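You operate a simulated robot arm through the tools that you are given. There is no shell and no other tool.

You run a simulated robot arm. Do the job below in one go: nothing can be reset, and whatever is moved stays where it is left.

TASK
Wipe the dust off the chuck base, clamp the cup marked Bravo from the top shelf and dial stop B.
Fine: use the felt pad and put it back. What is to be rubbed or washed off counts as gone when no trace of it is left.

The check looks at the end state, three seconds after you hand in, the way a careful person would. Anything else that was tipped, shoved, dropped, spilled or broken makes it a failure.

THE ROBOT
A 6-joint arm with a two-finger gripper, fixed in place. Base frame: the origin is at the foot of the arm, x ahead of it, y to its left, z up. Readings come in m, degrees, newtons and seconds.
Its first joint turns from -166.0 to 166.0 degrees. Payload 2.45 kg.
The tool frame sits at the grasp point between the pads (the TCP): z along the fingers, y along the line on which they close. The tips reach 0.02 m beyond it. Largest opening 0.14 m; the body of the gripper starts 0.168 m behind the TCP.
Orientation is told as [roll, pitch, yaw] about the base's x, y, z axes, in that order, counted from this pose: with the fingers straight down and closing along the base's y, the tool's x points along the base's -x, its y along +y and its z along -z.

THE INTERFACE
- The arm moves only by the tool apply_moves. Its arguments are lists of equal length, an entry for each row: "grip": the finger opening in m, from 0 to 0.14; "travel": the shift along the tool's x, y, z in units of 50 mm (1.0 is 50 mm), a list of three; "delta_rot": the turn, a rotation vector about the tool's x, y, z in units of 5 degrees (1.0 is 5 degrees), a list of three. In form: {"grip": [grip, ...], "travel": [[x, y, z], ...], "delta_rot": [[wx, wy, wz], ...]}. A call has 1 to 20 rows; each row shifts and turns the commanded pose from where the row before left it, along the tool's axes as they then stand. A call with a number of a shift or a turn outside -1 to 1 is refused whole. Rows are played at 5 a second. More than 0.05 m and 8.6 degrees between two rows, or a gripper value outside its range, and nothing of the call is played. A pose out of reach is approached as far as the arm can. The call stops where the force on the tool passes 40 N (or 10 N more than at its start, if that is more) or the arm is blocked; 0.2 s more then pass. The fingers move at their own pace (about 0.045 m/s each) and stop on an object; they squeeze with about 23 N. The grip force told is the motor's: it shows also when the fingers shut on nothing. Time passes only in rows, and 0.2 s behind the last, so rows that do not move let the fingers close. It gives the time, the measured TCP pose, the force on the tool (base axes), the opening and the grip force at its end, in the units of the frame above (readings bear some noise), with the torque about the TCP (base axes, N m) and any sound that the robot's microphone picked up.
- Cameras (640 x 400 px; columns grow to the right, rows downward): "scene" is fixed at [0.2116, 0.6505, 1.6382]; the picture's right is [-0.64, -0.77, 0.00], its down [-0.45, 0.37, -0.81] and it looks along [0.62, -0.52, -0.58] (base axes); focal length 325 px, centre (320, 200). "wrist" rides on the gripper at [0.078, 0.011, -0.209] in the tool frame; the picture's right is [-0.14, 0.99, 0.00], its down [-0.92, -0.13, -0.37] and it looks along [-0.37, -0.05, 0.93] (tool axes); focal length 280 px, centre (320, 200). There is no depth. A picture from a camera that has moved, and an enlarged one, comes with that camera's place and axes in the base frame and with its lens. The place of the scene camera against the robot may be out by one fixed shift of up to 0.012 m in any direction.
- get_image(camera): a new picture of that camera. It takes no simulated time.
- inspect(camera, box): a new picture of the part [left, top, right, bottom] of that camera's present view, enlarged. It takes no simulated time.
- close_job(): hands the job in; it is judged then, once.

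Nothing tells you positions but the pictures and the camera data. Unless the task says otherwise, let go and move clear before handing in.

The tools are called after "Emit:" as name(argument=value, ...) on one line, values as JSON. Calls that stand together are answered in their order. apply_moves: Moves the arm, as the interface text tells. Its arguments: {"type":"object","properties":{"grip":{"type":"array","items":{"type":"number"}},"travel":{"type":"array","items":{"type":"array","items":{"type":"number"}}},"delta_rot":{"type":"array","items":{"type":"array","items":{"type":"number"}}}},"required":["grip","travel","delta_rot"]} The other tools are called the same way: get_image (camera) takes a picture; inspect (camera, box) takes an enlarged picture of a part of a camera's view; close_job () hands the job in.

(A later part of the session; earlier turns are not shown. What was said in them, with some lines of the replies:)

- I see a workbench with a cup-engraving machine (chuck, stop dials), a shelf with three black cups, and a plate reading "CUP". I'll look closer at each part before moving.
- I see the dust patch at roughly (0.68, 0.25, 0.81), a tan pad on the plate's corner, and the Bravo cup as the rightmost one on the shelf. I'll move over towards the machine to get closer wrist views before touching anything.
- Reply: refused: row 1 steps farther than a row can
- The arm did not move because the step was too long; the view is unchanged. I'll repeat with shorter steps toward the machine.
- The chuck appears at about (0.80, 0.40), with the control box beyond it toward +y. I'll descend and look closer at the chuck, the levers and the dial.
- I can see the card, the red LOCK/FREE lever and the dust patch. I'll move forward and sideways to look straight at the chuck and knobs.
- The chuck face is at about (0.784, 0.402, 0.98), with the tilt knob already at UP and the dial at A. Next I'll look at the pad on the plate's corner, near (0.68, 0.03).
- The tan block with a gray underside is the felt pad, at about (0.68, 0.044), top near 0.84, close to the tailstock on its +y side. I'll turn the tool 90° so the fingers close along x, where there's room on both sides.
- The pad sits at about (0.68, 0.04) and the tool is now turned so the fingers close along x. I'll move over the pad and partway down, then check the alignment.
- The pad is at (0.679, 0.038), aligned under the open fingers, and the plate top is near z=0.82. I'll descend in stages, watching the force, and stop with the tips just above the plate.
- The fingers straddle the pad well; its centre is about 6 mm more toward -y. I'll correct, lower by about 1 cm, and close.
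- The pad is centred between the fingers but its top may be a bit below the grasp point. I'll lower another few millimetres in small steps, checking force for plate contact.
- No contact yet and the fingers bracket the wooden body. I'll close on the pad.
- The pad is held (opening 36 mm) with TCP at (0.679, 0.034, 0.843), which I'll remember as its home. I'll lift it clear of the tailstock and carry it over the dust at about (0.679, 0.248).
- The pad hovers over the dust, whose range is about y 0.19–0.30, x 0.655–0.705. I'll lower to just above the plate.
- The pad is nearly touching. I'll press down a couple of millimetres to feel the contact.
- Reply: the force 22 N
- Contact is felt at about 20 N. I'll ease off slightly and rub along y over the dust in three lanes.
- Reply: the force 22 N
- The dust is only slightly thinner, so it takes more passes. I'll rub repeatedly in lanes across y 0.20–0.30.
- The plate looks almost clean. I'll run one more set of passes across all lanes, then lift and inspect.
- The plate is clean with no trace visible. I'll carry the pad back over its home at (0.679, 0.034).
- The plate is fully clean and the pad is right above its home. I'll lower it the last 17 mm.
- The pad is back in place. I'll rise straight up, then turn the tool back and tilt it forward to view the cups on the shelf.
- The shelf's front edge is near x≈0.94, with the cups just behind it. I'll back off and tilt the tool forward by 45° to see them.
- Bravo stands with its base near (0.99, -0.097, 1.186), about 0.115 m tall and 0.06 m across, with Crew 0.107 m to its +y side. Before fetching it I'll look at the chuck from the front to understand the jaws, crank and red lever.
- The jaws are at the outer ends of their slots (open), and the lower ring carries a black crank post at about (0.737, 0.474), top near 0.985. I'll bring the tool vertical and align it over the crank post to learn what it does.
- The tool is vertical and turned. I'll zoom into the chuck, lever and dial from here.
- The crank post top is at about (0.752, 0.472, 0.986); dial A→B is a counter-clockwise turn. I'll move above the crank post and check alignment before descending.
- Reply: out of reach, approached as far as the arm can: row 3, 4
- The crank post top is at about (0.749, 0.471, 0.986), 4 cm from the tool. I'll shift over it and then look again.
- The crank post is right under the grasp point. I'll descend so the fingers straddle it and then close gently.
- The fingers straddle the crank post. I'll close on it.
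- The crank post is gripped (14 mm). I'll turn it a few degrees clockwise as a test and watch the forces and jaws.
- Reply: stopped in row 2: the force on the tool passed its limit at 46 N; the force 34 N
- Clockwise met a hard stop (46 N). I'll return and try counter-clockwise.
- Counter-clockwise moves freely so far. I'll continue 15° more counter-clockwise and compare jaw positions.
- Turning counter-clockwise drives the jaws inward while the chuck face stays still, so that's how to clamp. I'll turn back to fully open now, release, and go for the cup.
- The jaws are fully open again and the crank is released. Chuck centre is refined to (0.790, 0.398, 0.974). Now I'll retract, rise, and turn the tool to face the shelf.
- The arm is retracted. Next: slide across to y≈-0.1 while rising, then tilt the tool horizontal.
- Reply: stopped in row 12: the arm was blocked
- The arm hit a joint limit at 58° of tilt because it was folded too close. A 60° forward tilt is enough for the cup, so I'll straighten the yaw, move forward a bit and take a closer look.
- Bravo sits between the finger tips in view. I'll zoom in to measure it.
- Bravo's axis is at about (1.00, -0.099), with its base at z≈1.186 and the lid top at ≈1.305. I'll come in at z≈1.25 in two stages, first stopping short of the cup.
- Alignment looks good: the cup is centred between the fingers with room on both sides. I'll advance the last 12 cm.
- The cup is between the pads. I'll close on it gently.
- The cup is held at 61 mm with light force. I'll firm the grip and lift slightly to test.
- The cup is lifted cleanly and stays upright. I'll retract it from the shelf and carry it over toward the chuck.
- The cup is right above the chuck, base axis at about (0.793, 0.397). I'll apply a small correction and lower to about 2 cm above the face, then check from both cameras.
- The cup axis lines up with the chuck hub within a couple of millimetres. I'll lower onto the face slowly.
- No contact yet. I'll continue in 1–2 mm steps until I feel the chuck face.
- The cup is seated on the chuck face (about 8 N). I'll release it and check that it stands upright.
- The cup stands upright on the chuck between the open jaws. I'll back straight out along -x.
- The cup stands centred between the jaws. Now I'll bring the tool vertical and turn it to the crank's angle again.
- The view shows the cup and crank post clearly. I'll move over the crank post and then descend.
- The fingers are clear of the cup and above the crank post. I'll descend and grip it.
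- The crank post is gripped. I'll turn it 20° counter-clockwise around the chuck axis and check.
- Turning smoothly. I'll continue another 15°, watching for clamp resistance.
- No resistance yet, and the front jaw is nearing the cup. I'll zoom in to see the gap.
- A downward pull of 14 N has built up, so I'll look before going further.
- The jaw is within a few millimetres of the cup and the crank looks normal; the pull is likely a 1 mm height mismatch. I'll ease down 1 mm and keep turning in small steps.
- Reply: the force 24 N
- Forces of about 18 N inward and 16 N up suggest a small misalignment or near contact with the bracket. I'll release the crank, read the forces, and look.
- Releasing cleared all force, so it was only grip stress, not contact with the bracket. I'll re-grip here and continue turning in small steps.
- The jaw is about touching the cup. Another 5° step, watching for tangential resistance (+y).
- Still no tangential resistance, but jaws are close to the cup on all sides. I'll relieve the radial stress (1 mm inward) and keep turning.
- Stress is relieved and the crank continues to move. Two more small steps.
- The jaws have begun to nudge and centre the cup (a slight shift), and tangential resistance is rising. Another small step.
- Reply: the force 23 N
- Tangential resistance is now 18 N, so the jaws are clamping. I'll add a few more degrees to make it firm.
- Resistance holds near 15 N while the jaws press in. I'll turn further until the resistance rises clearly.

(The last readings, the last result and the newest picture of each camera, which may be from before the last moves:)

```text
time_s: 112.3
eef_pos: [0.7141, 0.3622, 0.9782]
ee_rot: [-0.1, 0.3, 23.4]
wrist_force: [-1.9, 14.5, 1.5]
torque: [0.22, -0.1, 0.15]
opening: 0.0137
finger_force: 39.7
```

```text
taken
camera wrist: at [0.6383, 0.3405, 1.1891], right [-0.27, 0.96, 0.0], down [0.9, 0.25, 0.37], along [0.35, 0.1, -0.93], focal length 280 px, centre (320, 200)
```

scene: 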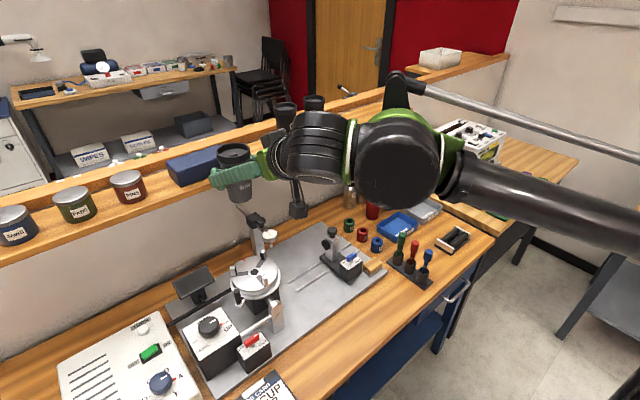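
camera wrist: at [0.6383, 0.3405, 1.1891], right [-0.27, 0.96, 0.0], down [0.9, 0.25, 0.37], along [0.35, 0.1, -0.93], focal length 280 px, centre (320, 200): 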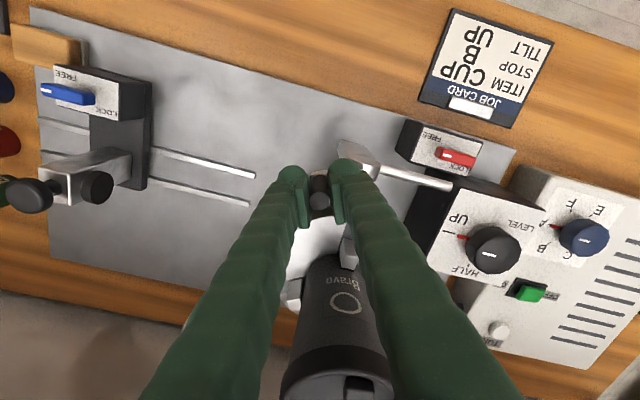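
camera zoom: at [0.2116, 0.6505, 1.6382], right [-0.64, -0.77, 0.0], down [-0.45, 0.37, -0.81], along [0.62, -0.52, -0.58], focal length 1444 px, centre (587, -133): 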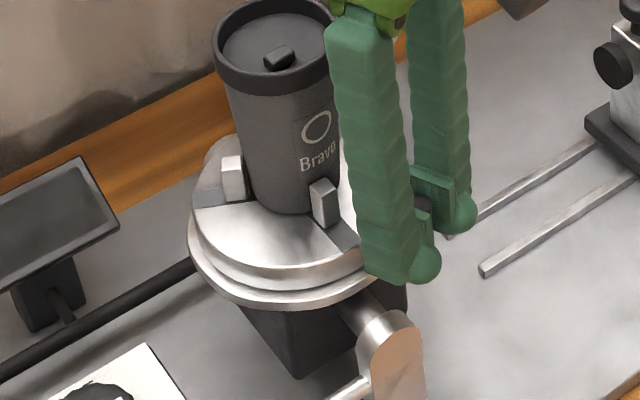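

The jaws now sit tight against the cup with steady resistance. I'll try 5° more to see whether it hits a firm end.

Emit:
apply_moves(grip=[0.0, 0.0, 0.0], travel=[[-0.004, -0.072, 0], [-0.004, -0.072, 0], [0, 0, 0]], delta_rot=[[0, 0, -0.5], [0, 0, -0.5], [0, 0, 0]])

Emit:
inspect(camera="scene", box=[200, 230, 320, 320])

```text
time_s: 113.1
eef_pos: [0.7176, 0.3556, 0.9777]
ee_rot: [-0.1, 0.2, 28.4]
wrist_force: [-0.1, 17.5, 2.7]
torque: [0.3, -0.13, 0.14]
opening: 0.0134
finger_force: 40.2
```

```text
4.44 times, centred on (260, 275) of scene
camera zoom: at [0.2116, 0.6505, 1.6382], right [-0.64, -0.77, 0.0], down [-0.45, 0.37, -0.81], along [0.62, -0.52, -0.58], focal length 1444 px, centre (587, -133)
```

zoom: 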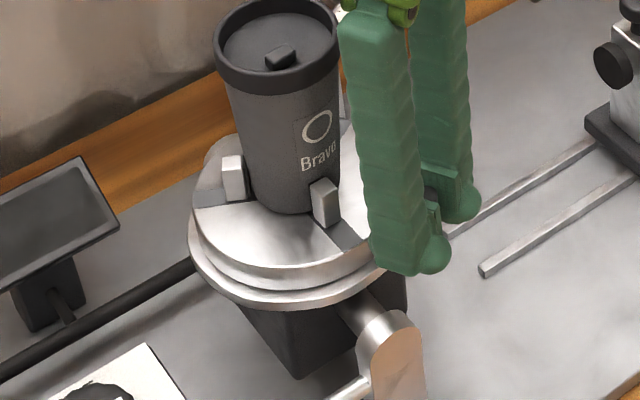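

Resistance keeps creeping up and the cup no longer shifts, so it's gripped by all three jaws. I'll release the crank and see whether it holds.

Emit:
apply_moves(grip=[0.015, 0.03, 0.04, 0.04], travel=[[0, 0, 0], [0, 0, 0], [0, 0, 0], [0, 0, 0]], delta_rot=[[0, 0, 0], [0, 0, 0], [0, 0, 0], [0, 0, 0]])

Emit:
get_image(camera="wrist")

Emit:
inspect(camera="scene", box=[200, 230, 320, 320])

```text
time_s: 114.1
eef_pos: [0.718, 0.3541, 0.9786]
ee_rot: [0.0, 0.1, 28.4]
wrist_force: [-0.6, -1.6, -0.2]
torque: [0.0, 0.03, -0.01]
opening: 0.0401
finger_force: 0.0
```

```text
taken
camera wrist: at [0.6439, 0.3266, 1.1889], right [-0.35, 0.94, 0.0], down [0.87, 0.33, 0.37], along [0.34, 0.13, -0.93], focal length 280 px, centre (320, 200)
```

wrist: 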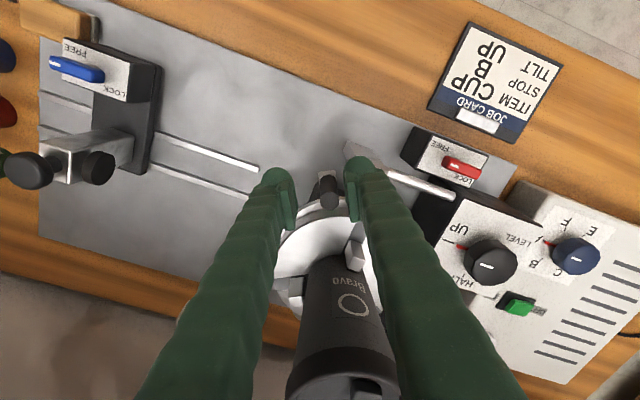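

```text
4.44 times, centred on (260, 275) of scene
camera zoom: at [0.2116, 0.6505, 1.6382], right [-0.64, -0.77, 0.0], down [-0.45, 0.37, -0.81], along [0.62, -0.52, -0.58], focal length 1444 px, centre (587, -133)
```

zoom: 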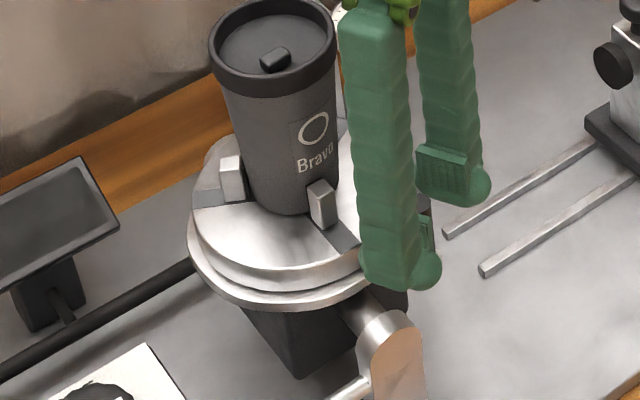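

After release the whole chuck relaxed by a few degrees, but the jaws remain on the cup. I'll zoom in to check the jaw contacts.

Emit:
inspect(camera="wrist", box=[260, 180, 400, 310])

Emit:
inspect(camera="scene", box=[235, 255, 285, 295])

```text
3.08 times, centred on (330, 245) of wrist
camera zoom: at [0.6439, 0.3266, 1.1889], right [-0.35, 0.94, 0.0], down [0.87, 0.33, 0.37], along [0.34, 0.13, -0.93], focal length 863 px, centre (289, 62)
```

zoom: 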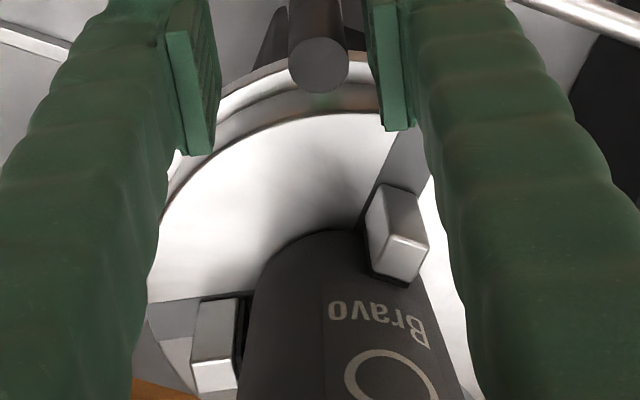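

```text
10.00 times, centred on (260, 275) of scene
camera zoom: at [0.2116, 0.6505, 1.6382], right [-0.64, -0.77, 0.0], down [-0.45, 0.37, -0.81], along [0.62, -0.52, -0.58], focal length 3250 px, centre (920, -550)
```

zoom: 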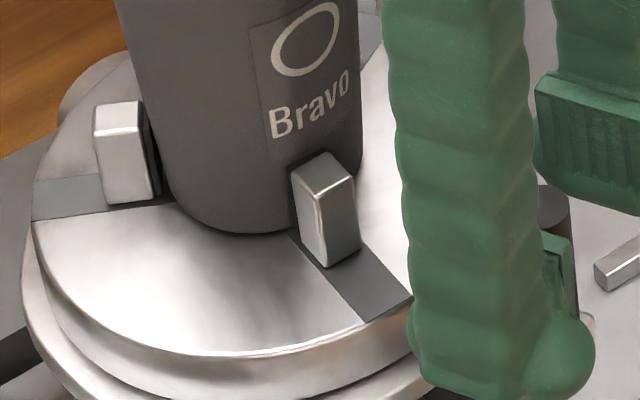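

Jaws are touching the tapered cup at their tops. To be sure it's firmly clamped, I'll re-grip the crank and tighten once more with a higher torque.

Emit:
apply_moves(grip=[0.02, 0.0, 0.0, 0.0, 0.0], travel=[[0, 0.1, 0], [0, 0, 0], [0, 0, 0], [0, 0, 0], [0, 0, 0]], delta_rot=[[0, 0, 0], [0, 0, 0], [0, 0, 0], [0, 0, 0], [0, 0, 0]])

Emit:
apply_moves(grip=[0.0, 0.0, 0.0], travel=[[-0.006, -0.144, 0], [-0.006, -0.144, 0], [0, 0, 0]], delta_rot=[[0, 0, -1], [0, 0, -1], [0, 0, 0]])

Emit:
inspect(camera="scene", box=[200, 230, 320, 320])

```text
time_s: 115.3
eef_pos: [0.7149, 0.3586, 0.9783]
ee_rot: [-0.1, 0.1, 28.3]
wrist_force: [-9.1, 5.9, -7.9]
torque: [-0.13, 0.36, 0.09]
opening: 0.0139
finger_force: 40.1
```

```text
time_s: 116.1
eef_pos: [0.7217, 0.347, 0.979]
ee_rot: [-0.1, 0.2, 38.2]
wrist_force: [-11.1, 18.3, -1.2]
torque: [0.26, -0.05, 0.12]
opening: 0.0137
finger_force: 39.7
```

```text
4.44 times, centred on (260, 275) of scene
camera zoom: at [0.2116, 0.6505, 1.6382], right [-0.64, -0.77, 0.0], down [-0.45, 0.37, -0.81], along [0.62, -0.52, -0.58], focal length 1444 px, centre (587, -133)
```

zoom: 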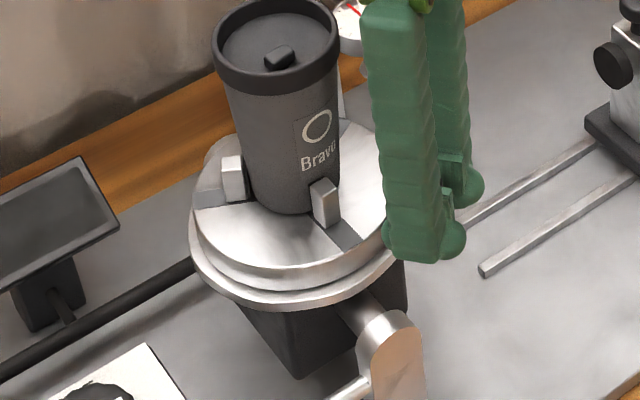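

Resistance is now about 21 N with the jaws still firm on the cup. One more small tightening step, then release.

Emit:
apply_moves(grip=[0.0, 0.0, 0.0, 0.0], travel=[[-0.006, -0.144, 0], [-0.006, -0.144, 0], [0, 0, 0], [0, 0, 0]], delta_rot=[[0, 0, -1], [0, 0, -1], [0, 0, 0], [0, 0, 0]])

Emit:
inspect(camera="scene", box=[200, 230, 320, 320])

Emit:
get_image(camera="wrist")

```text
time_s: 117.1
eef_pos: [0.732, 0.3357, 0.9784]
ee_rot: [0.0, 0.2, 48.2]
wrist_force: [-11.6, 9.3, 4.0]
torque: [0.11, 0.13, 0.21]
opening: 0.0136
finger_force: 39.4
```

```text
4.44 times, centred on (260, 275) of scene
camera zoom: at [0.2116, 0.6505, 1.6382], right [-0.64, -0.77, 0.0], down [-0.45, 0.37, -0.81], along [0.62, -0.52, -0.58], focal length 1444 px, centre (587, -133)
```

zoom: 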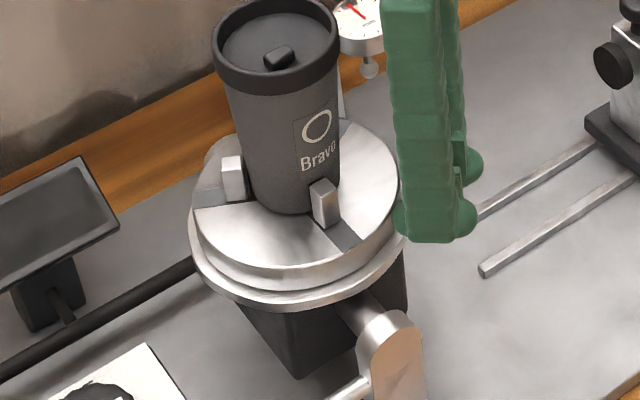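

```text
taken
camera wrist: at [0.672, 0.2844, 1.1886], right [-0.65, 0.76, 0.0], down [0.71, 0.6, 0.37], along [0.28, 0.24, -0.93], focal length 280 px, centre (320, 200)
```

wrist: 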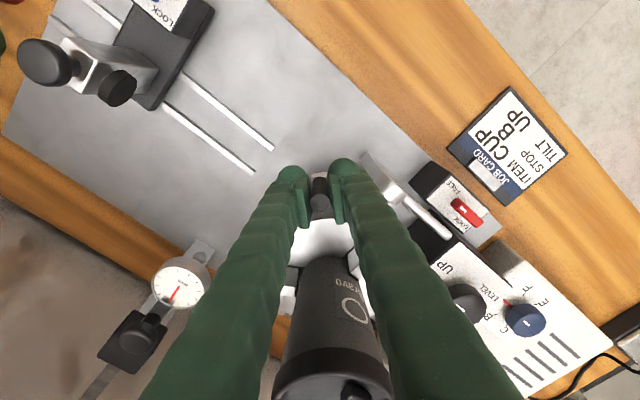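

Resistance is steady at about 15 N and the jaws don't move further, so the cup is clamped. I'll release the crank and check that nothing relaxes.

Emit:
apply_moves(grip=[0.015, 0.03, 0.045, 0.05, 0.05], travel=[[0, 0, 0], [0, 0, 0], [0, 0, 0], [0, 0, 0], [0, 0, 0]], delta_rot=[[0, 0, 0], [0, 0, 0], [0, 0, 0], [0, 0, 0], [0, 0, 0]])

Emit:
get_image(camera="wrist")

Emit:
inspect(camera="scene", box=[200, 230, 320, 320])

```text
time_s: 118.3
eef_pos: [0.7328, 0.3371, 0.9776]
ee_rot: [0.0, 0.3, 48.4]
wrist_force: [-0.4, 1.2, 0.7]
torque: [0.0, -0.02, 0.01]
opening: 0.05
finger_force: 0.2
```

```text
taken
camera wrist: at [0.672, 0.285, 1.1883], right [-0.65, 0.76, 0.0], down [0.71, 0.6, 0.37], along [0.28, 0.24, -0.93], focal length 280 px, centre (320, 200)
```

wrist: 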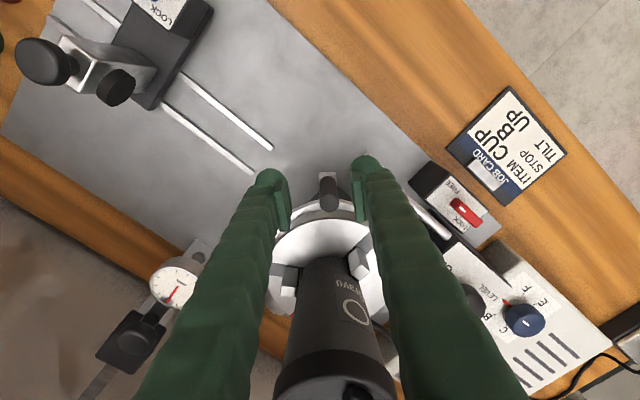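

```text
4.44 times, centred on (260, 275) of scene
camera zoom: at [0.2116, 0.6505, 1.6382], right [-0.64, -0.77, 0.0], down [-0.45, 0.37, -0.81], along [0.62, -0.52, -0.58], focal length 1444 px, centre (587, -133)
```

zoom: 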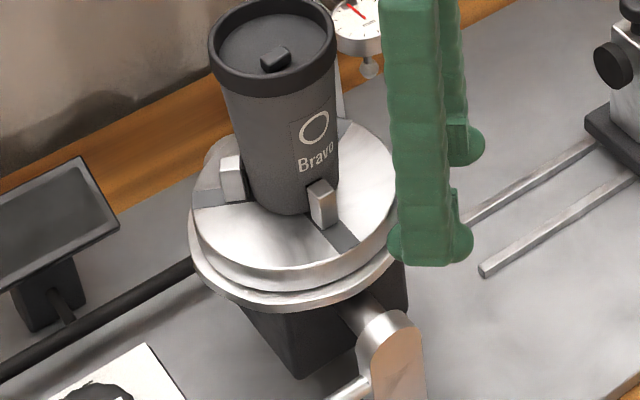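

The crank and cup hold their position after release. I'll lift clear, then move back and look at the dial on the control box.

Emit:
apply_moves(grip=[0.05, 0.05, 0.05, 0.05, 0.06, 0.06, 0.06, 0.06, 0.06, 0.06, 0.06], travel=[[0, 0, -0.4], [0, 0, -0.8], [0, 0, -0.9], [0, 0, -0.9], [0.28, 0.9, 0], [0.28, 0.9, 0], [0.28, 0.9, 0], [0.28, 0.9, 0], [0.28, 0.9, 0], [0, 0, -0.5], [0, 0, 0]], delta_rot=[[0, 0, 0], [0, 0, 0], [0, 0, 0], [0, 0, 0], [0, 0, 0], [0, 0, 0], [0, 0, 0], [0, 0, 0], [0, 0, 0], [0, 0, 0], [0, 0, 0]])

Emit:
get_image(camera="wrist")

Emit:
get_image(camera="scene")

```text
time_s: 120.7
eef_pos: [0.5176, 0.4351, 1.1537]
ee_rot: [0.0, 0.2, 48.3]
wrist_force: [0.3, -0.2, 0.5]
torque: [-0.01, -0.01, 0.03]
opening: 0.0602
finger_force: 0.1
```

```text
taken
camera wrist: at [0.4577, 0.3829, 1.3649], right [-0.65, 0.76, 0.0], down [0.71, 0.6, 0.37], along [0.28, 0.24, -0.93], focal length 280 px, centre (320, 200)
```

wrist: 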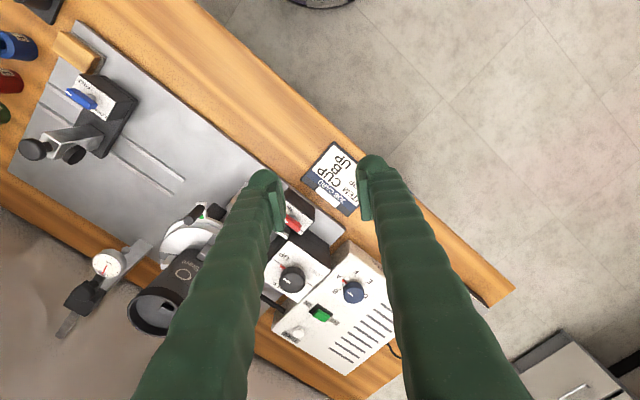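

```text
taken
```

scene: 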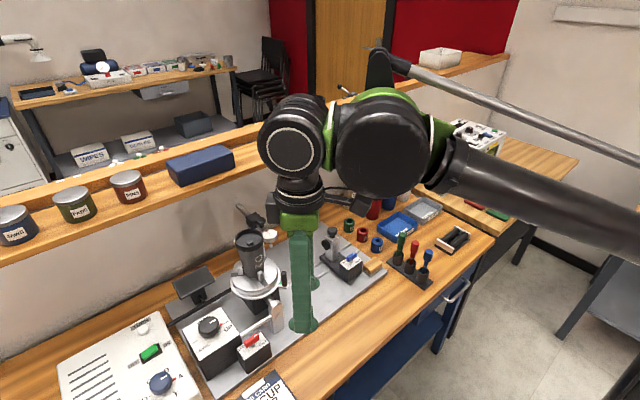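

The dial is visible between the fingers. I'll zoom in on it.

Emit:
inspect(camera="wrist", box=[270, 230, 430, 350])

Emit:
inspect(camera="scene", box=[100, 330, 220, 400])

Emit:
inspect(camera="scene", box=[210, 220, 310, 310])

```text
3.33 times, centred on (350, 290) of wrist
camera zoom: at [0.4577, 0.3829, 1.3649], right [-0.65, 0.76, 0.0], down [0.71, 0.6, 0.37], along [0.28, 0.24, -0.93], focal length 935 px, centre (220, -100)
```

zoom: 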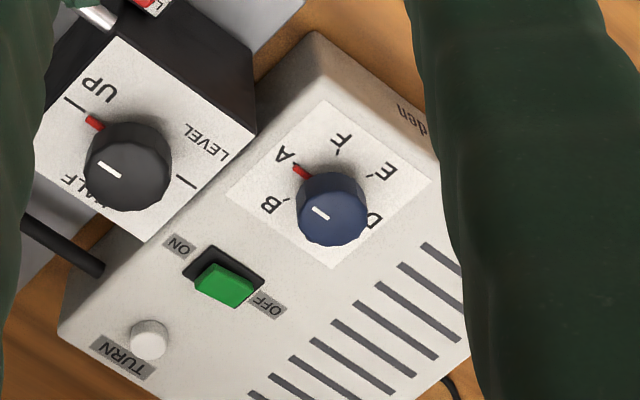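

```text
5.33 times, centred on (160, 365) of scene
camera zoom: at [0.2116, 0.6505, 1.6382], right [-0.64, -0.77, 0.0], down [-0.45, 0.37, -0.81], along [0.62, -0.52, -0.58], focal length 1733 px, centre (1173, -680)
```

zoom: 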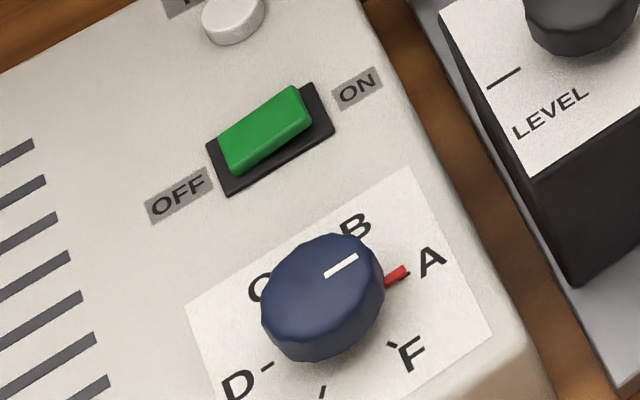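

```text
4.44 times, centred on (260, 265) of scene
camera zoom: at [0.2116, 0.6505, 1.6382], right [-0.64, -0.77, 0.0], down [-0.45, 0.37, -0.81], along [0.62, -0.52, -0.58], focal length 1444 px, centre (587, -89)
```

zoom: 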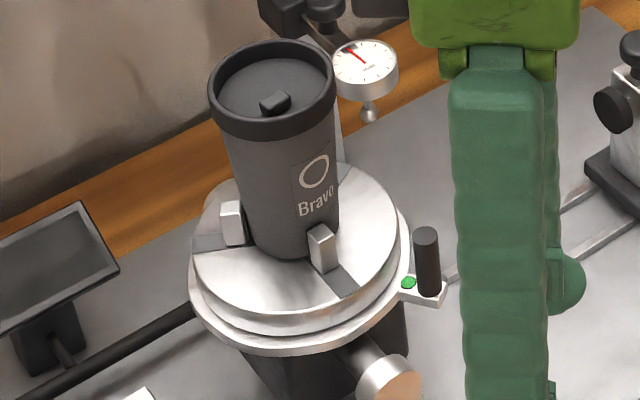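

The crank's indicator now shows green, confirming the clamp. The dial knob centre is at about (0.723, 0.702), top z≈0.879; A points at -90° and B at -30°, so it needs +60° (counter-clockwise). It's at the edge of reach, so I'll approach with the tool tilted 20° outward.

Emit:
apply_moves(grip=[0.07, 0.07, 0.07, 0.07, 0.07, 0.07, 0.07, 0.07, 0.07, 0.07, 0.07, 0.07], travel=[[0, 0, 0], [0, 0, 0], [0, 0, 0], [0, 0, 0], [0, 0, 0], [0, 0, 0], [0, 0, 0], [0, 0, 0], [0, 0, 0], [0, 0, 0], [0, 0, 0], [0, 0, 0]], delta_rot=[[0, 0, 1], [0, 0, 1], [0, 0, 1], [0, 0, 1], [0, 0, 1], [0, 0, 1], [0, 0, 0.86], [0, -1, 0], [0, -1, 0], [0, -1, 0], [0, -1, 0], [0, 0, 0]])

Emit:
apply_moves(grip=[0.07, 0.07, 0.07, 0.07, 0.07, 0.07, 0.07, 0.07, 0.07], travel=[[-0.455, 0.508, 0.495], [-0.455, 0.508, 0.495], [-0.455, 0.508, 0.495], [-0.455, 0.508, 0.495], [-0.455, 0.508, 0.495], [-0.455, 0.508, 0.495], [-0.455, 0.508, 0.495], [-0.455, 0.508, 0.495], [0, 0, 0]], delta_rot=[[0, 0, 0], [0, 0, 0], [0, 0, 0], [0, 0, 0], [0, 0, 0], [0, 0, 0], [0, 0, 0], [0, 0, 0], [0, 0, 0]])

Emit:
get_image(camera="wrist")

Emit:
get_image(camera="scene")

```text
time_s: 123.3
eef_pos: [0.5178, 0.4342, 1.1547]
ee_rot: [-0.1, -19.9, 14.1]
wrist_force: [-0.4, -1.2, 0.0]
torque: [0.01, 0.02, 0.0]
opening: 0.0704
finger_force: 0.1
```

```text
time_s: 125.3
eef_pos: [0.7013, 0.6882, 1.0304]
ee_rot: [-0.1, -19.9, 14.1]
wrist_force: [0.4, 0.3, -0.2]
torque: [0.02, 0.02, 0.01]
opening: 0.0701
finger_force: 0.0
```

```text
taken
camera wrist: at [0.5584, 0.664, 1.2008], right [-0.12, 0.99, 0.05], down [0.75, 0.06, 0.66], along [0.65, 0.11, -0.75], focal length 280 px, centre (320, 200)
```

wrist: 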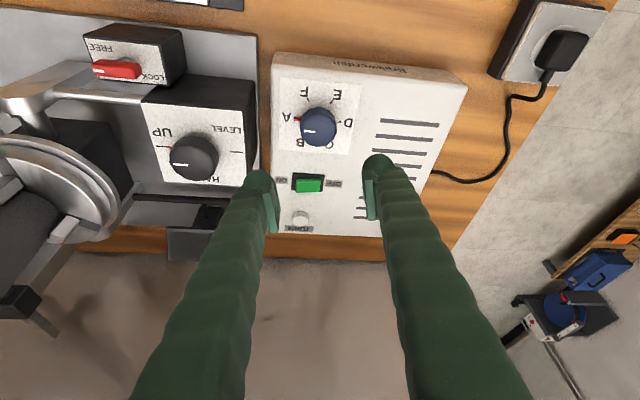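

```text
taken
```

scene: 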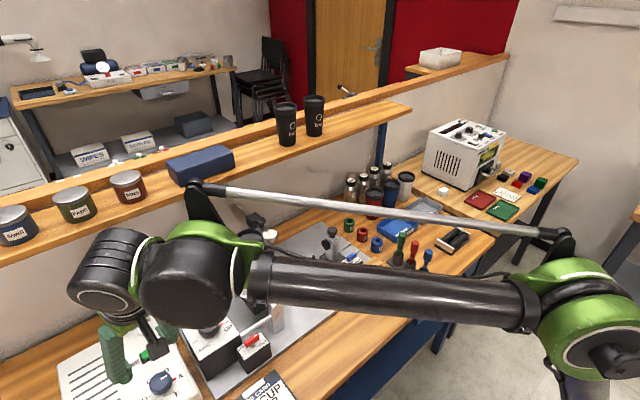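

I'm near the dial. I'll zoom in to refine its position.

Emit:
inspect(camera="wrist", box=[260, 70, 380, 160])

```text
4.44 times, centred on (320, 115) of wrist
camera zoom: at [0.5584, 0.664, 1.2008], right [-0.12, 0.99, 0.05], down [0.75, 0.06, 0.66], along [0.65, 0.11, -0.75], focal length 1246 px, centre (320, 578)
```

zoom: 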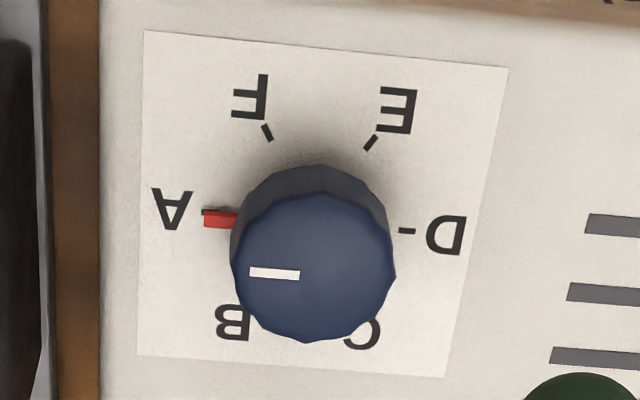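

The dial centre refines to (0.717, 0.6945), panel z≈0.868, knob top ≈0.895, diameter 44 mm. I'll descend to just above the knob and check.

Emit:
apply_moves(grip=[0.07, 0.07, 0.07, 0.07], travel=[[0.148, 0.016, 0.655], [0.148, 0.016, 0.655], [0.148, 0.016, 0.655], [0, 0, 0]], delta_rot=[[0, 0, 0], [0, 0, 0], [0, 0, 0], [0, 0, 0]])

Emit:
get_image(camera="wrist")

Emit:
inspect(camera="scene", box=[80, 310, 240, 400])

```text
time_s: 126.3
eef_pos: [0.7129, 0.6938, 0.9301]
ee_rot: [-0.2, -19.9, 14.1]
wrist_force: [-0.4, 0.1, 0.1]
torque: [0.02, -0.01, -0.02]
opening: 0.0698
finger_force: 0.0
```

```text
taken
camera wrist: at [0.5698, 0.6679, 1.1002], right [-0.12, 0.99, 0.05], down [0.75, 0.06, 0.66], along [0.65, 0.11, -0.75], focal length 280 px, centre (320, 200)
```

wrist: 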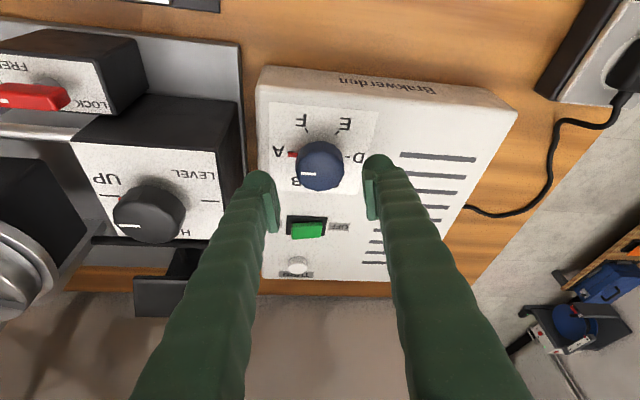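

```text
4.00 times, centred on (160, 355) of scene
camera zoom: at [0.2116, 0.6505, 1.6382], right [-0.64, -0.77, 0.0], down [-0.45, 0.37, -0.81], along [0.62, -0.52, -0.58], focal length 1300 px, centre (960, -420)
```

zoom: 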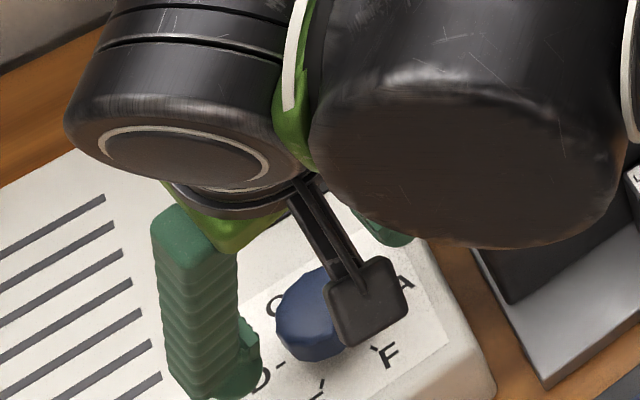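

The knob is centred between the fingers. I'll descend the remaining 33 mm slowly.

Emit:
apply_moves(grip=[0.07, 0.07, 0.07, 0.07], travel=[[0.09, 0.012, 0.2], [0.09, 0, 0.2], [0.09, 0, 0.2], [0, 0, 0]], delta_rot=[[0, 0, 0], [0, 0, 0], [0, 0, 0], [0, 0, 0]])

Emit:
get_image(camera="wrist")

Emit:
inspect(camera="wrist", box=[240, 120, 400, 240])

```text
time_s: 127.3
eef_pos: [0.7101, 0.6938, 0.8959]
ee_rot: [-0.2, -19.8, 14.1]
wrist_force: [-0.5, -0.3, 1.3]
torque: [-0.01, 0.0, 0.01]
opening: 0.07
finger_force: 0.1
```

```text
taken
camera wrist: at [0.5679, 0.668, 1.0679], right [-0.12, 0.99, 0.05], down [0.75, 0.06, 0.66], along [0.65, 0.11, -0.75], focal length 280 px, centre (320, 200)
```

wrist: 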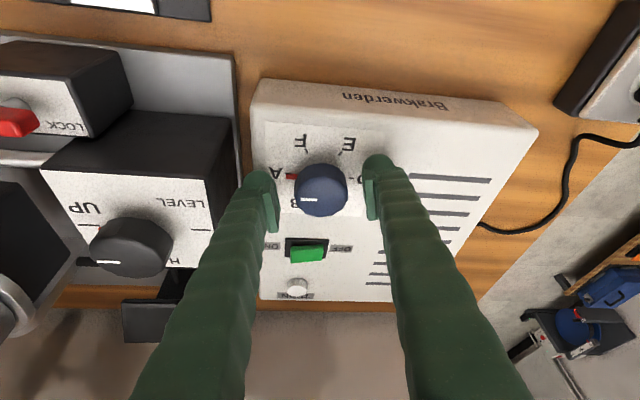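

```text
3.33 times, centred on (320, 180) of wrist
camera zoom: at [0.5679, 0.668, 1.0679], right [-0.12, 0.99, 0.05], down [0.75, 0.06, 0.66], along [0.65, 0.11, -0.75], focal length 935 px, centre (320, 267)
```

zoom: 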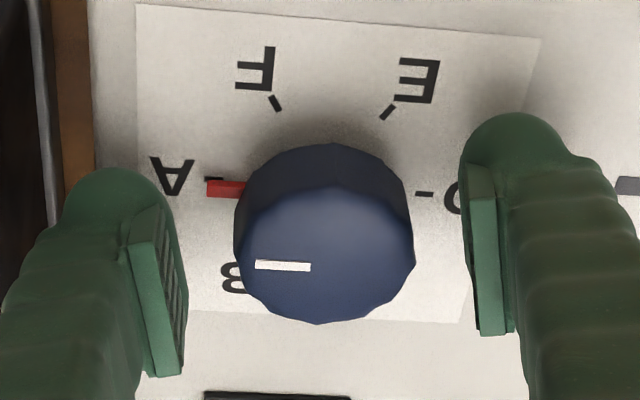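

The red pointer sits low at the knob's base near one finger, so I'll raise 5 mm to clear it and then close on the knob body.

Emit:
apply_moves(grip=[0.07, 0.06, 0.04, 0.02, 0.02, 0.02], travel=[[-0.034, 0, -0.094], [0, 0, 0], [0, 0, 0], [0, 0, 0], [0, 0, 0], [0, 0, 0]], delta_rot=[[0, 0, 0], [0, 0, 0], [0, 0, 0], [0, 0, 0], [0, 0, 0], [0, 0, 0]])

Emit:
inspect(camera="wrist", box=[240, 120, 400, 240])

```text
time_s: 128.7
eef_pos: [0.7102, 0.6931, 0.9008]
ee_rot: [0.0, -19.8, 14.0]
wrist_force: [0.8, 4.9, -0.1]
torque: [0.14, -0.01, 0.02]
opening: 0.0408
finger_force: 44.6
```

```text
3.33 times, centred on (320, 180) of wrist
camera zoom: at [0.5671, 0.6688, 1.0727], right [-0.12, 0.99, 0.05], down [0.75, 0.06, 0.66], along [0.65, 0.11, -0.75], focal length 935 px, centre (320, 267)
```

zoom: 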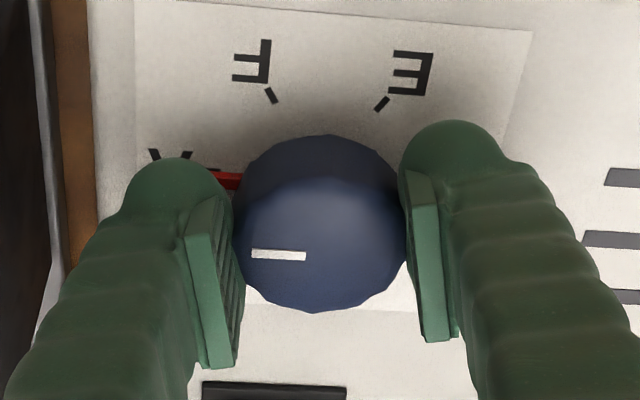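

The knob is gripped. I'll turn it counter-clockwise about its vertical axis, 20° first.

Emit:
apply_moves(grip=[0.02, 0.02, 0.02, 0.02, 0.02], travel=[[0, -0.0066, 0], [0, -0.0066, 0], [0, -0.0066, 0], [0, -0.0066, 0], [0, 0, 0]], delta_rot=[[-0.342, 0, -0.94], [-0.342, 0, -0.94], [-0.342, 0, -0.94], [-0.342, 0, -0.94], [0, 0, 0]])

Emit:
inspect(camera="wrist", box=[240, 120, 400, 240])

```text
time_s: 129.9
eef_pos: [0.7104, 0.6924, 0.9013]
ee_rot: [0.0, -19.8, 34.1]
wrist_force: [-2.6, -7.2, -6.7]
torque: [-0.1, 0.28, -0.02]
opening: 0.0405
finger_force: 44.8
```

```text
3.33 times, centred on (320, 180) of wrist
camera zoom: at [0.5849, 0.6199, 1.073], right [-0.45, 0.89, 0.05], down [0.69, 0.31, 0.66], along [0.57, 0.33, -0.75], focal length 935 px, centre (320, 267)
```

zoom: 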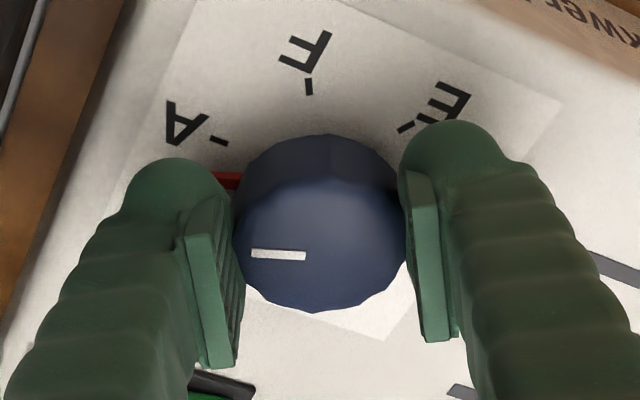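

The knob follows the fingers (pointer leaves A). I'll turn the remaining 40° in two stages.

Emit:
apply_moves(grip=[0.02, 0.02, 0.02, 0.02, 0.02, 0.02, 0.02], travel=[[0, -0.0066, 0], [0, -0.0066, 0], [0, -0.0066, 0], [0, -0.0066, 0], [0, -0.0066, 0], [0, -0.0066, 0], [0, 0, 0]], delta_rot=[[-0.342, 0, -0.94], [-0.342, 0, -0.94], [-0.342, 0, -0.94], [-0.342, 0, -0.94], [-0.342, 0, -0.94], [-0.342, 0, -0.94], [0, 0, 0]])

Emit:
inspect(camera="wrist", box=[240, 120, 400, 240])

Emit:
get_image(camera="scene")

```text
time_s: 131.5
eef_pos: [0.7119, 0.6911, 0.9015]
ee_rot: [0.0, -19.9, 64.2]
wrist_force: [17.1, -4.6, 9.9]
torque: [0.01, -0.31, -0.1]
opening: 0.0405
finger_force: 45.3
```

```text
3.33 times, centred on (320, 180) of wrist
camera zoom: at [0.6395, 0.5647, 1.0728], right [-0.83, 0.55, 0.05], down [0.44, 0.61, 0.66], along [0.33, 0.57, -0.75], focal length 935 px, centre (320, 267)
```

zoom: 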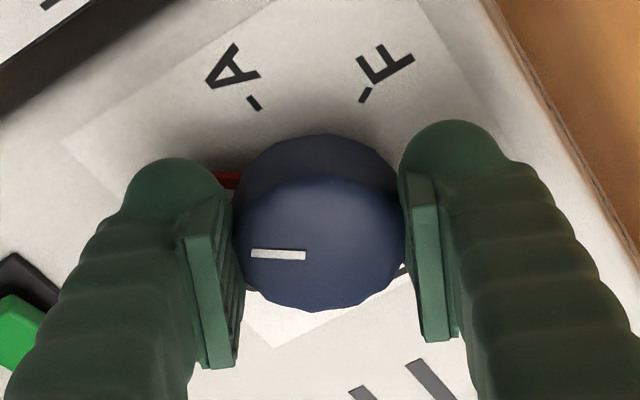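

```text
taken
```

scene: 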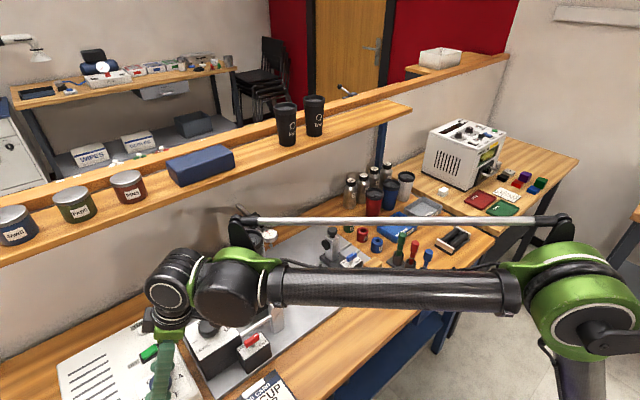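

The pointer has turned 50°. I'll relieve a small side load and finish the last 10°.

Emit:
apply_moves(grip=[0.02, 0.02, 0.02, 0.02], travel=[[-0.008, -0.018, -0.006], [0, -0.0066, 0], [0, -0.0066, 0], [0, 0, 0]], delta_rot=[[0, 0, 0], [-0.342, 0, -0.94], [-0.342, 0, -0.94], [0, 0, 0]])

Emit:
inspect(camera="wrist", box=[240, 120, 400, 240])

```text
time_s: 132.5
eef_pos: [0.7143, 0.6916, 0.9014]
ee_rot: [0.1, -19.9, 74.0]
wrist_force: [-3.3, -28.0, -8.9]
torque: [-0.44, 0.04, 0.0]
opening: 0.0406
finger_force: 45.2
```

```text
3.33 times, centred on (320, 180) of wrist
camera zoom: at [0.6636, 0.554, 1.0732], right [-0.92, 0.4, 0.05], down [0.33, 0.68, 0.66], along [0.23, 0.62, -0.75], focal length 935 px, centre (320, 267)
```

zoom: 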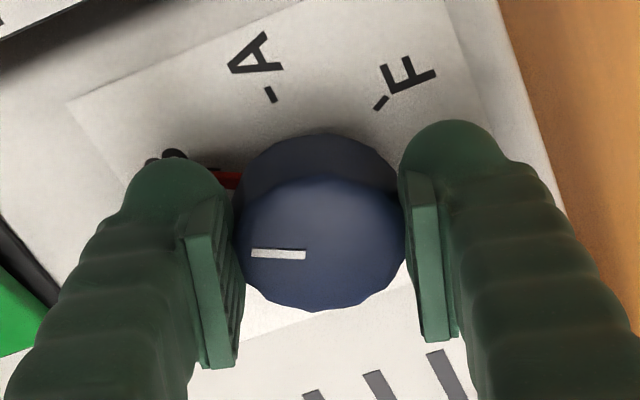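

The turn totals 60°, with B now beside the pointer. I'll open the fingers and lift straight up to check.

Emit:
apply_moves(grip=[0.05, 0.06, 0.07, 0.07, 0.07, 0.07, 0.07, 0.07], travel=[[0, 0, 0], [0, 0, 0], [0, 0, 0], [0, 0, 0], [-0.205, 0, -0.564], [-0.205, 0, -0.564], [-0.205, 0, -0.564], [0, 0, 0]], delta_rot=[[0, 0, 0], [0, 0, 0], [0, 0, 0], [0, 0, 0], [0, 0, 0], [0, 0, 0], [0, 0, 0], [0, 0, 0]])

Emit:
get_image(camera="wrist")

Emit:
inspect(camera="wrist", box=[240, 70, 400, 190])

```text
time_s: 134.3
eef_pos: [0.7117, 0.6912, 0.9913]
ee_rot: [0.1, -19.9, 74.0]
wrist_force: [-0.2, 0.2, -0.3]
torque: [-0.04, 0.01, -0.03]
opening: 0.0702
finger_force: 0.1
```

```text
taken
camera wrist: at [0.6617, 0.5538, 1.1625], right [-0.92, 0.4, 0.05], down [0.33, 0.68, 0.66], along [0.23, 0.62, -0.75], focal length 280 px, centre (320, 200)
```

wrist: 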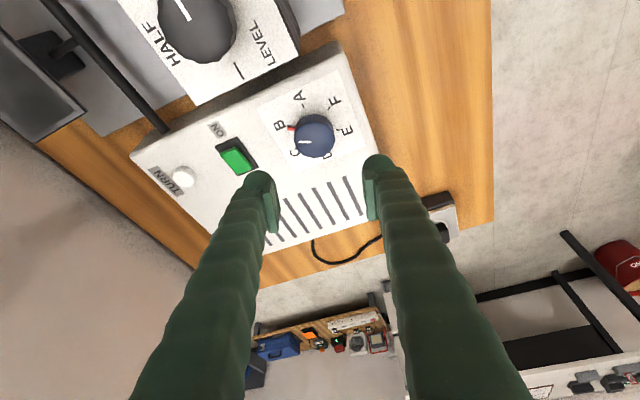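

```text
3.33 times, centred on (320, 130) of wrist
camera zoom: at [0.6617, 0.5538, 1.1625], right [-0.92, 0.4, 0.05], down [0.33, 0.68, 0.66], along [0.23, 0.62, -0.75], focal length 935 px, centre (320, 433)
```

zoom: 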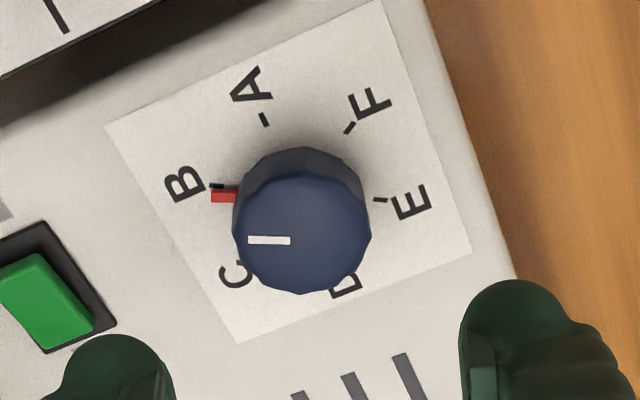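

The pointer is on B. I'll lift away and retreat, then verify everything.

Emit:
apply_moves(grip=[0.07, 0.07, 0.07, 0.07, 0.07, 0.07, 0.07, 0.07, 0.07, 0.07, 0.07], travel=[[-0.205, 0, -0.564], [-0.205, 0, -0.564], [-0.205, 0, -0.564], [0.475, 0.569, -0.476], [0.475, 0.569, -0.476], [0.475, 0.569, -0.476], [0.475, 0.569, -0.476], [0.475, 0.569, -0.476], [0.475, 0.569, -0.476], [0.475, 0.569, -0.476], [0, 0, 0]], delta_rot=[[0, 0, 0], [0, 0, 0], [0, 0, 0], [0, 0, 0], [0, 0, 0], [0, 0, 0], [0, 0, 0], [0, 0, 0], [0, 0, 0], [0, 0, 0], [0, 0, 0]])

Emit:
get_image(camera="wrist")

Emit:
get_image(camera="scene")

```text
time_s: 136.7
eef_pos: [0.4641, 0.5426, 1.1842]
ee_rot: [0.1, -20.0, 74.0]
wrist_force: [0.3, -1.2, -0.1]
torque: [-0.01, -0.02, 0.04]
opening: 0.0699
finger_force: 0.0
```

```text
taken
camera wrist: at [0.4136, 0.4055, 1.3552], right [-0.92, 0.4, 0.05], down [0.33, 0.68, 0.66], along [0.23, 0.62, -0.75], focal length 280 px, centre (320, 200)
```

wrist: 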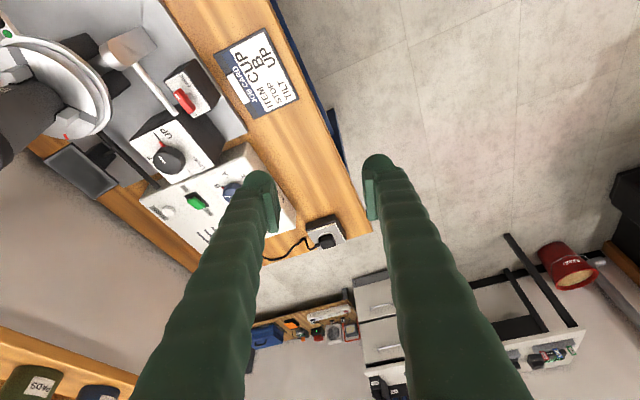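

```text
taken
```

scene: 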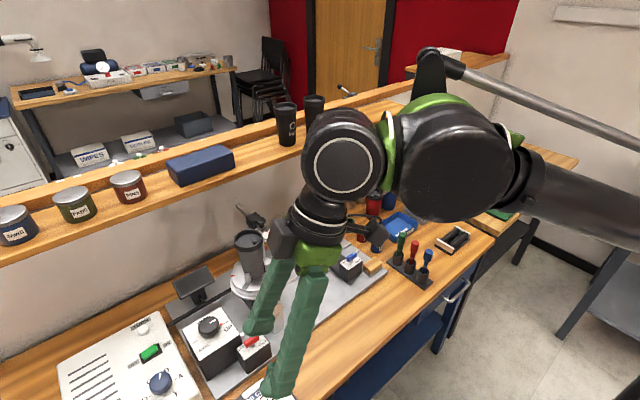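

The retreat is clear. I'll straighten the tool and move to the starting area so that I can inspect the whole bench.

Emit:
apply_moves(grip=[0.07, 0.07, 0.07, 0.07, 0.07, 0.07, 0.07, 0.07, 0.07, 0.07, 0.07, 0.07, 0.07, 0.07, 0.07, 0.07, 0.07, 0.07, 0.07, 0.07], travel=[[0, 0, -0.4], [0, 0, -0.4], [0, 0, -0.4], [0, 0, -0.4], [0, 0, 0], [0, 0, 0], [0, 0, 0], [0, 0, 0], [0, 0, 0], [0, 0, 0], [0, 0, 0], [0, 0, 0], [0, 0, 0], [0, 0, 0], [0, 0, 0], [0, 0, 0], [0, 0, 0], [0, 0, 0], [0, 0, 0], [0, 0, 0]], delta_rot=[[0, 1, 0], [0, 1, 0], [0, 1, 0], [0, 1, 0], [0, 0, 1], [0, 0, 1], [0, 0, 1], [0, 0, 1], [0, 0, 1], [0, 0, 1], [0, 0, 1], [0, 0, 1], [0, 0, 1], [0, 0, 1], [0, 0, 1], [0, 0, 1], [0, 0, 1], [0, 0, 1], [0, 0, 0.8], [0, 0, 0]])

Emit:
apply_moves(grip=[0.07, 0.07, 0.07, 0.07, 0.07, 0.07, 0.07, 0.07, 0.07, 0.07, 0.07], travel=[[0, -0.9, -0.3], [0, -0.9, -0.3], [0, -0.9, -0.3], [0, -0.9, -0.3], [0, -0.9, -0.3], [0, -0.9, -0.3], [0, -0.9, -0.3], [0, -0.9, 0], [0, -0.9, 0], [0, -0.9, 0], [0, 0, 0]], delta_rot=[[0, 0, 0], [0, 0, 0], [0, 0, 0], [0, 0, 0], [0, 0, 0], [0, 0, 0], [0, 0, 0], [0, 0, 0], [0, 0, 0], [0, 0, 0], [0, 0, 0]])

Emit:
get_image(camera="wrist")

Emit:
get_image(camera="scene")

Emit:
inspect(camera="scene", box=[210, 220, 310, 310])

Emit:
inspect(camera="scene", box=[270, 220, 430, 325])

Emit:
inspect(camera="scene", box=[80, 310, 300, 400])

```text
time_s: 140.9
eef_pos: [0.458, 0.5245, 1.2603]
ee_rot: [-0.2, 0.0, 0.0]
wrist_force: [-0.1, 0.1, 0.2]
torque: [-0.01, 0.02, -0.01]
opening: 0.07
finger_force: 0.2
```

```text
time_s: 143.3
eef_pos: [0.4581, 0.0735, 1.367]
ee_rot: [-0.1, 0.1, 0.1]
wrist_force: [-0.4, 1.4, 0.1]
torque: [0.01, 0.0, 0.01]
opening: 0.0698
finger_force: 0.0
```

```text
taken
camera wrist: at [0.3807, 0.0829, 1.5772], right [0.14, 0.99, 0.0], down [0.92, -0.13, 0.37], along [0.36, -0.05, -0.93], focal length 280 px, centre (320, 200)
```

wrist: 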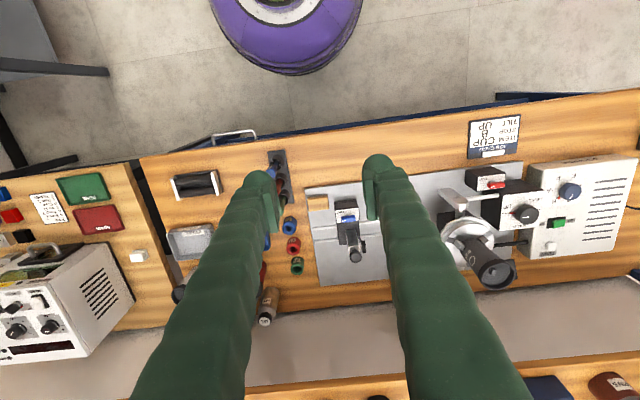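

```text
taken
```

scene: 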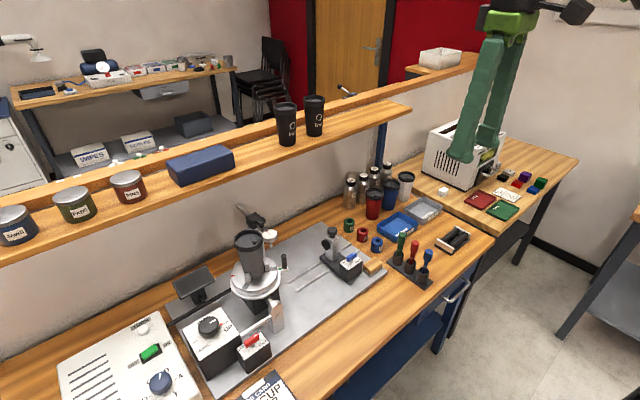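

```text
4.44 times, centred on (260, 265) of scene
camera zoom: at [0.2116, 0.6505, 1.6382], right [-0.64, -0.77, 0.0], down [-0.45, 0.37, -0.81], along [0.62, -0.52, -0.58], focal length 1444 px, centre (587, -89)
```

zoom: 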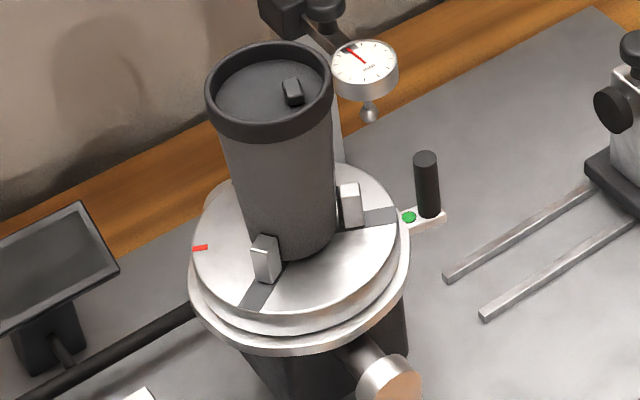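

```text
3.81 times, centred on (350, 272) of scene
camera zoom: at [0.2116, 0.6505, 1.6382], right [-0.64, -0.77, 0.0], down [-0.45, 0.37, -0.81], along [0.62, -0.52, -0.58], focal length 1238 px, centre (206, -76)
```

zoom: 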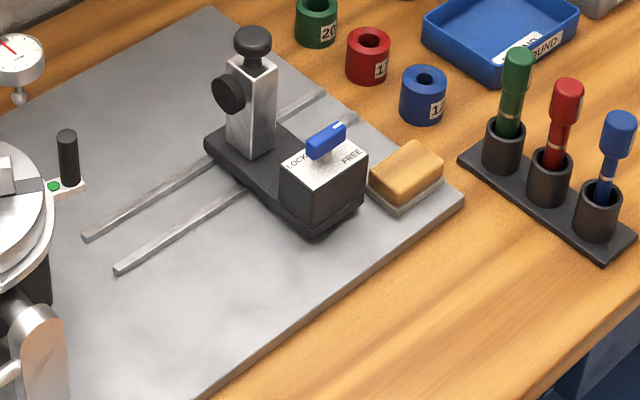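

```text
2.91 times, centred on (190, 355) of scene
camera zoom: at [0.2116, 0.6505, 1.6382], right [-0.64, -0.77, 0.0], down [-0.45, 0.37, -0.81], along [0.62, -0.52, -0.58], focal length 945 px, centre (698, -251)
```

zoom: 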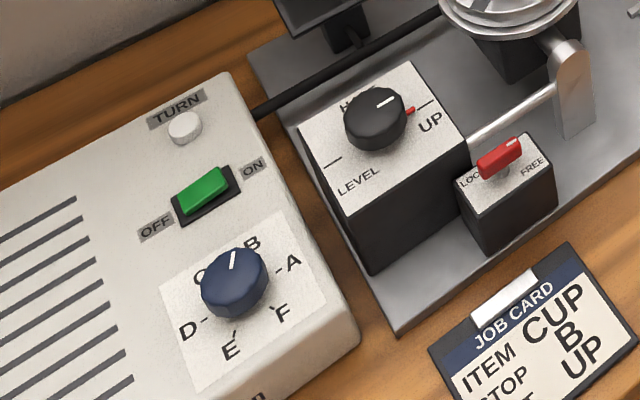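

Everything checks out: the plate is clean, the felt pad is back at its corner, and the Bravo cup is held in the chuck with the green clamp indicator on. The dial points at B, and the chuck indexed 60° with it. The other cups, levers and tools look untouched and the arm is clear, so I'm handing in.

Emit:
close_job()

```text
The job is handed in.
```

I wiped the dust off the chuck base, clamped the Bravo cup in the chuck and set the stop dial to B. The job is handed in.

- **Dust:** no trace was left on the base plate from either camera. The felt pad is back in its corner of the plate.
- **Cup:** the three jaws are closed on Bravo, and the small light on the crank turned green once they tightened.
- **Dial:** the pointer moved from A to B. When I checked afterwards, the chuck had turned about 60° with the cup still held.

The tilt knob was already at UP, as the job card asks, so I left it. I also left the red and blue levers at FREE, because the task didn't mention them. The other two cups and the tools look undisturbed, and the arm is clear of the bench.
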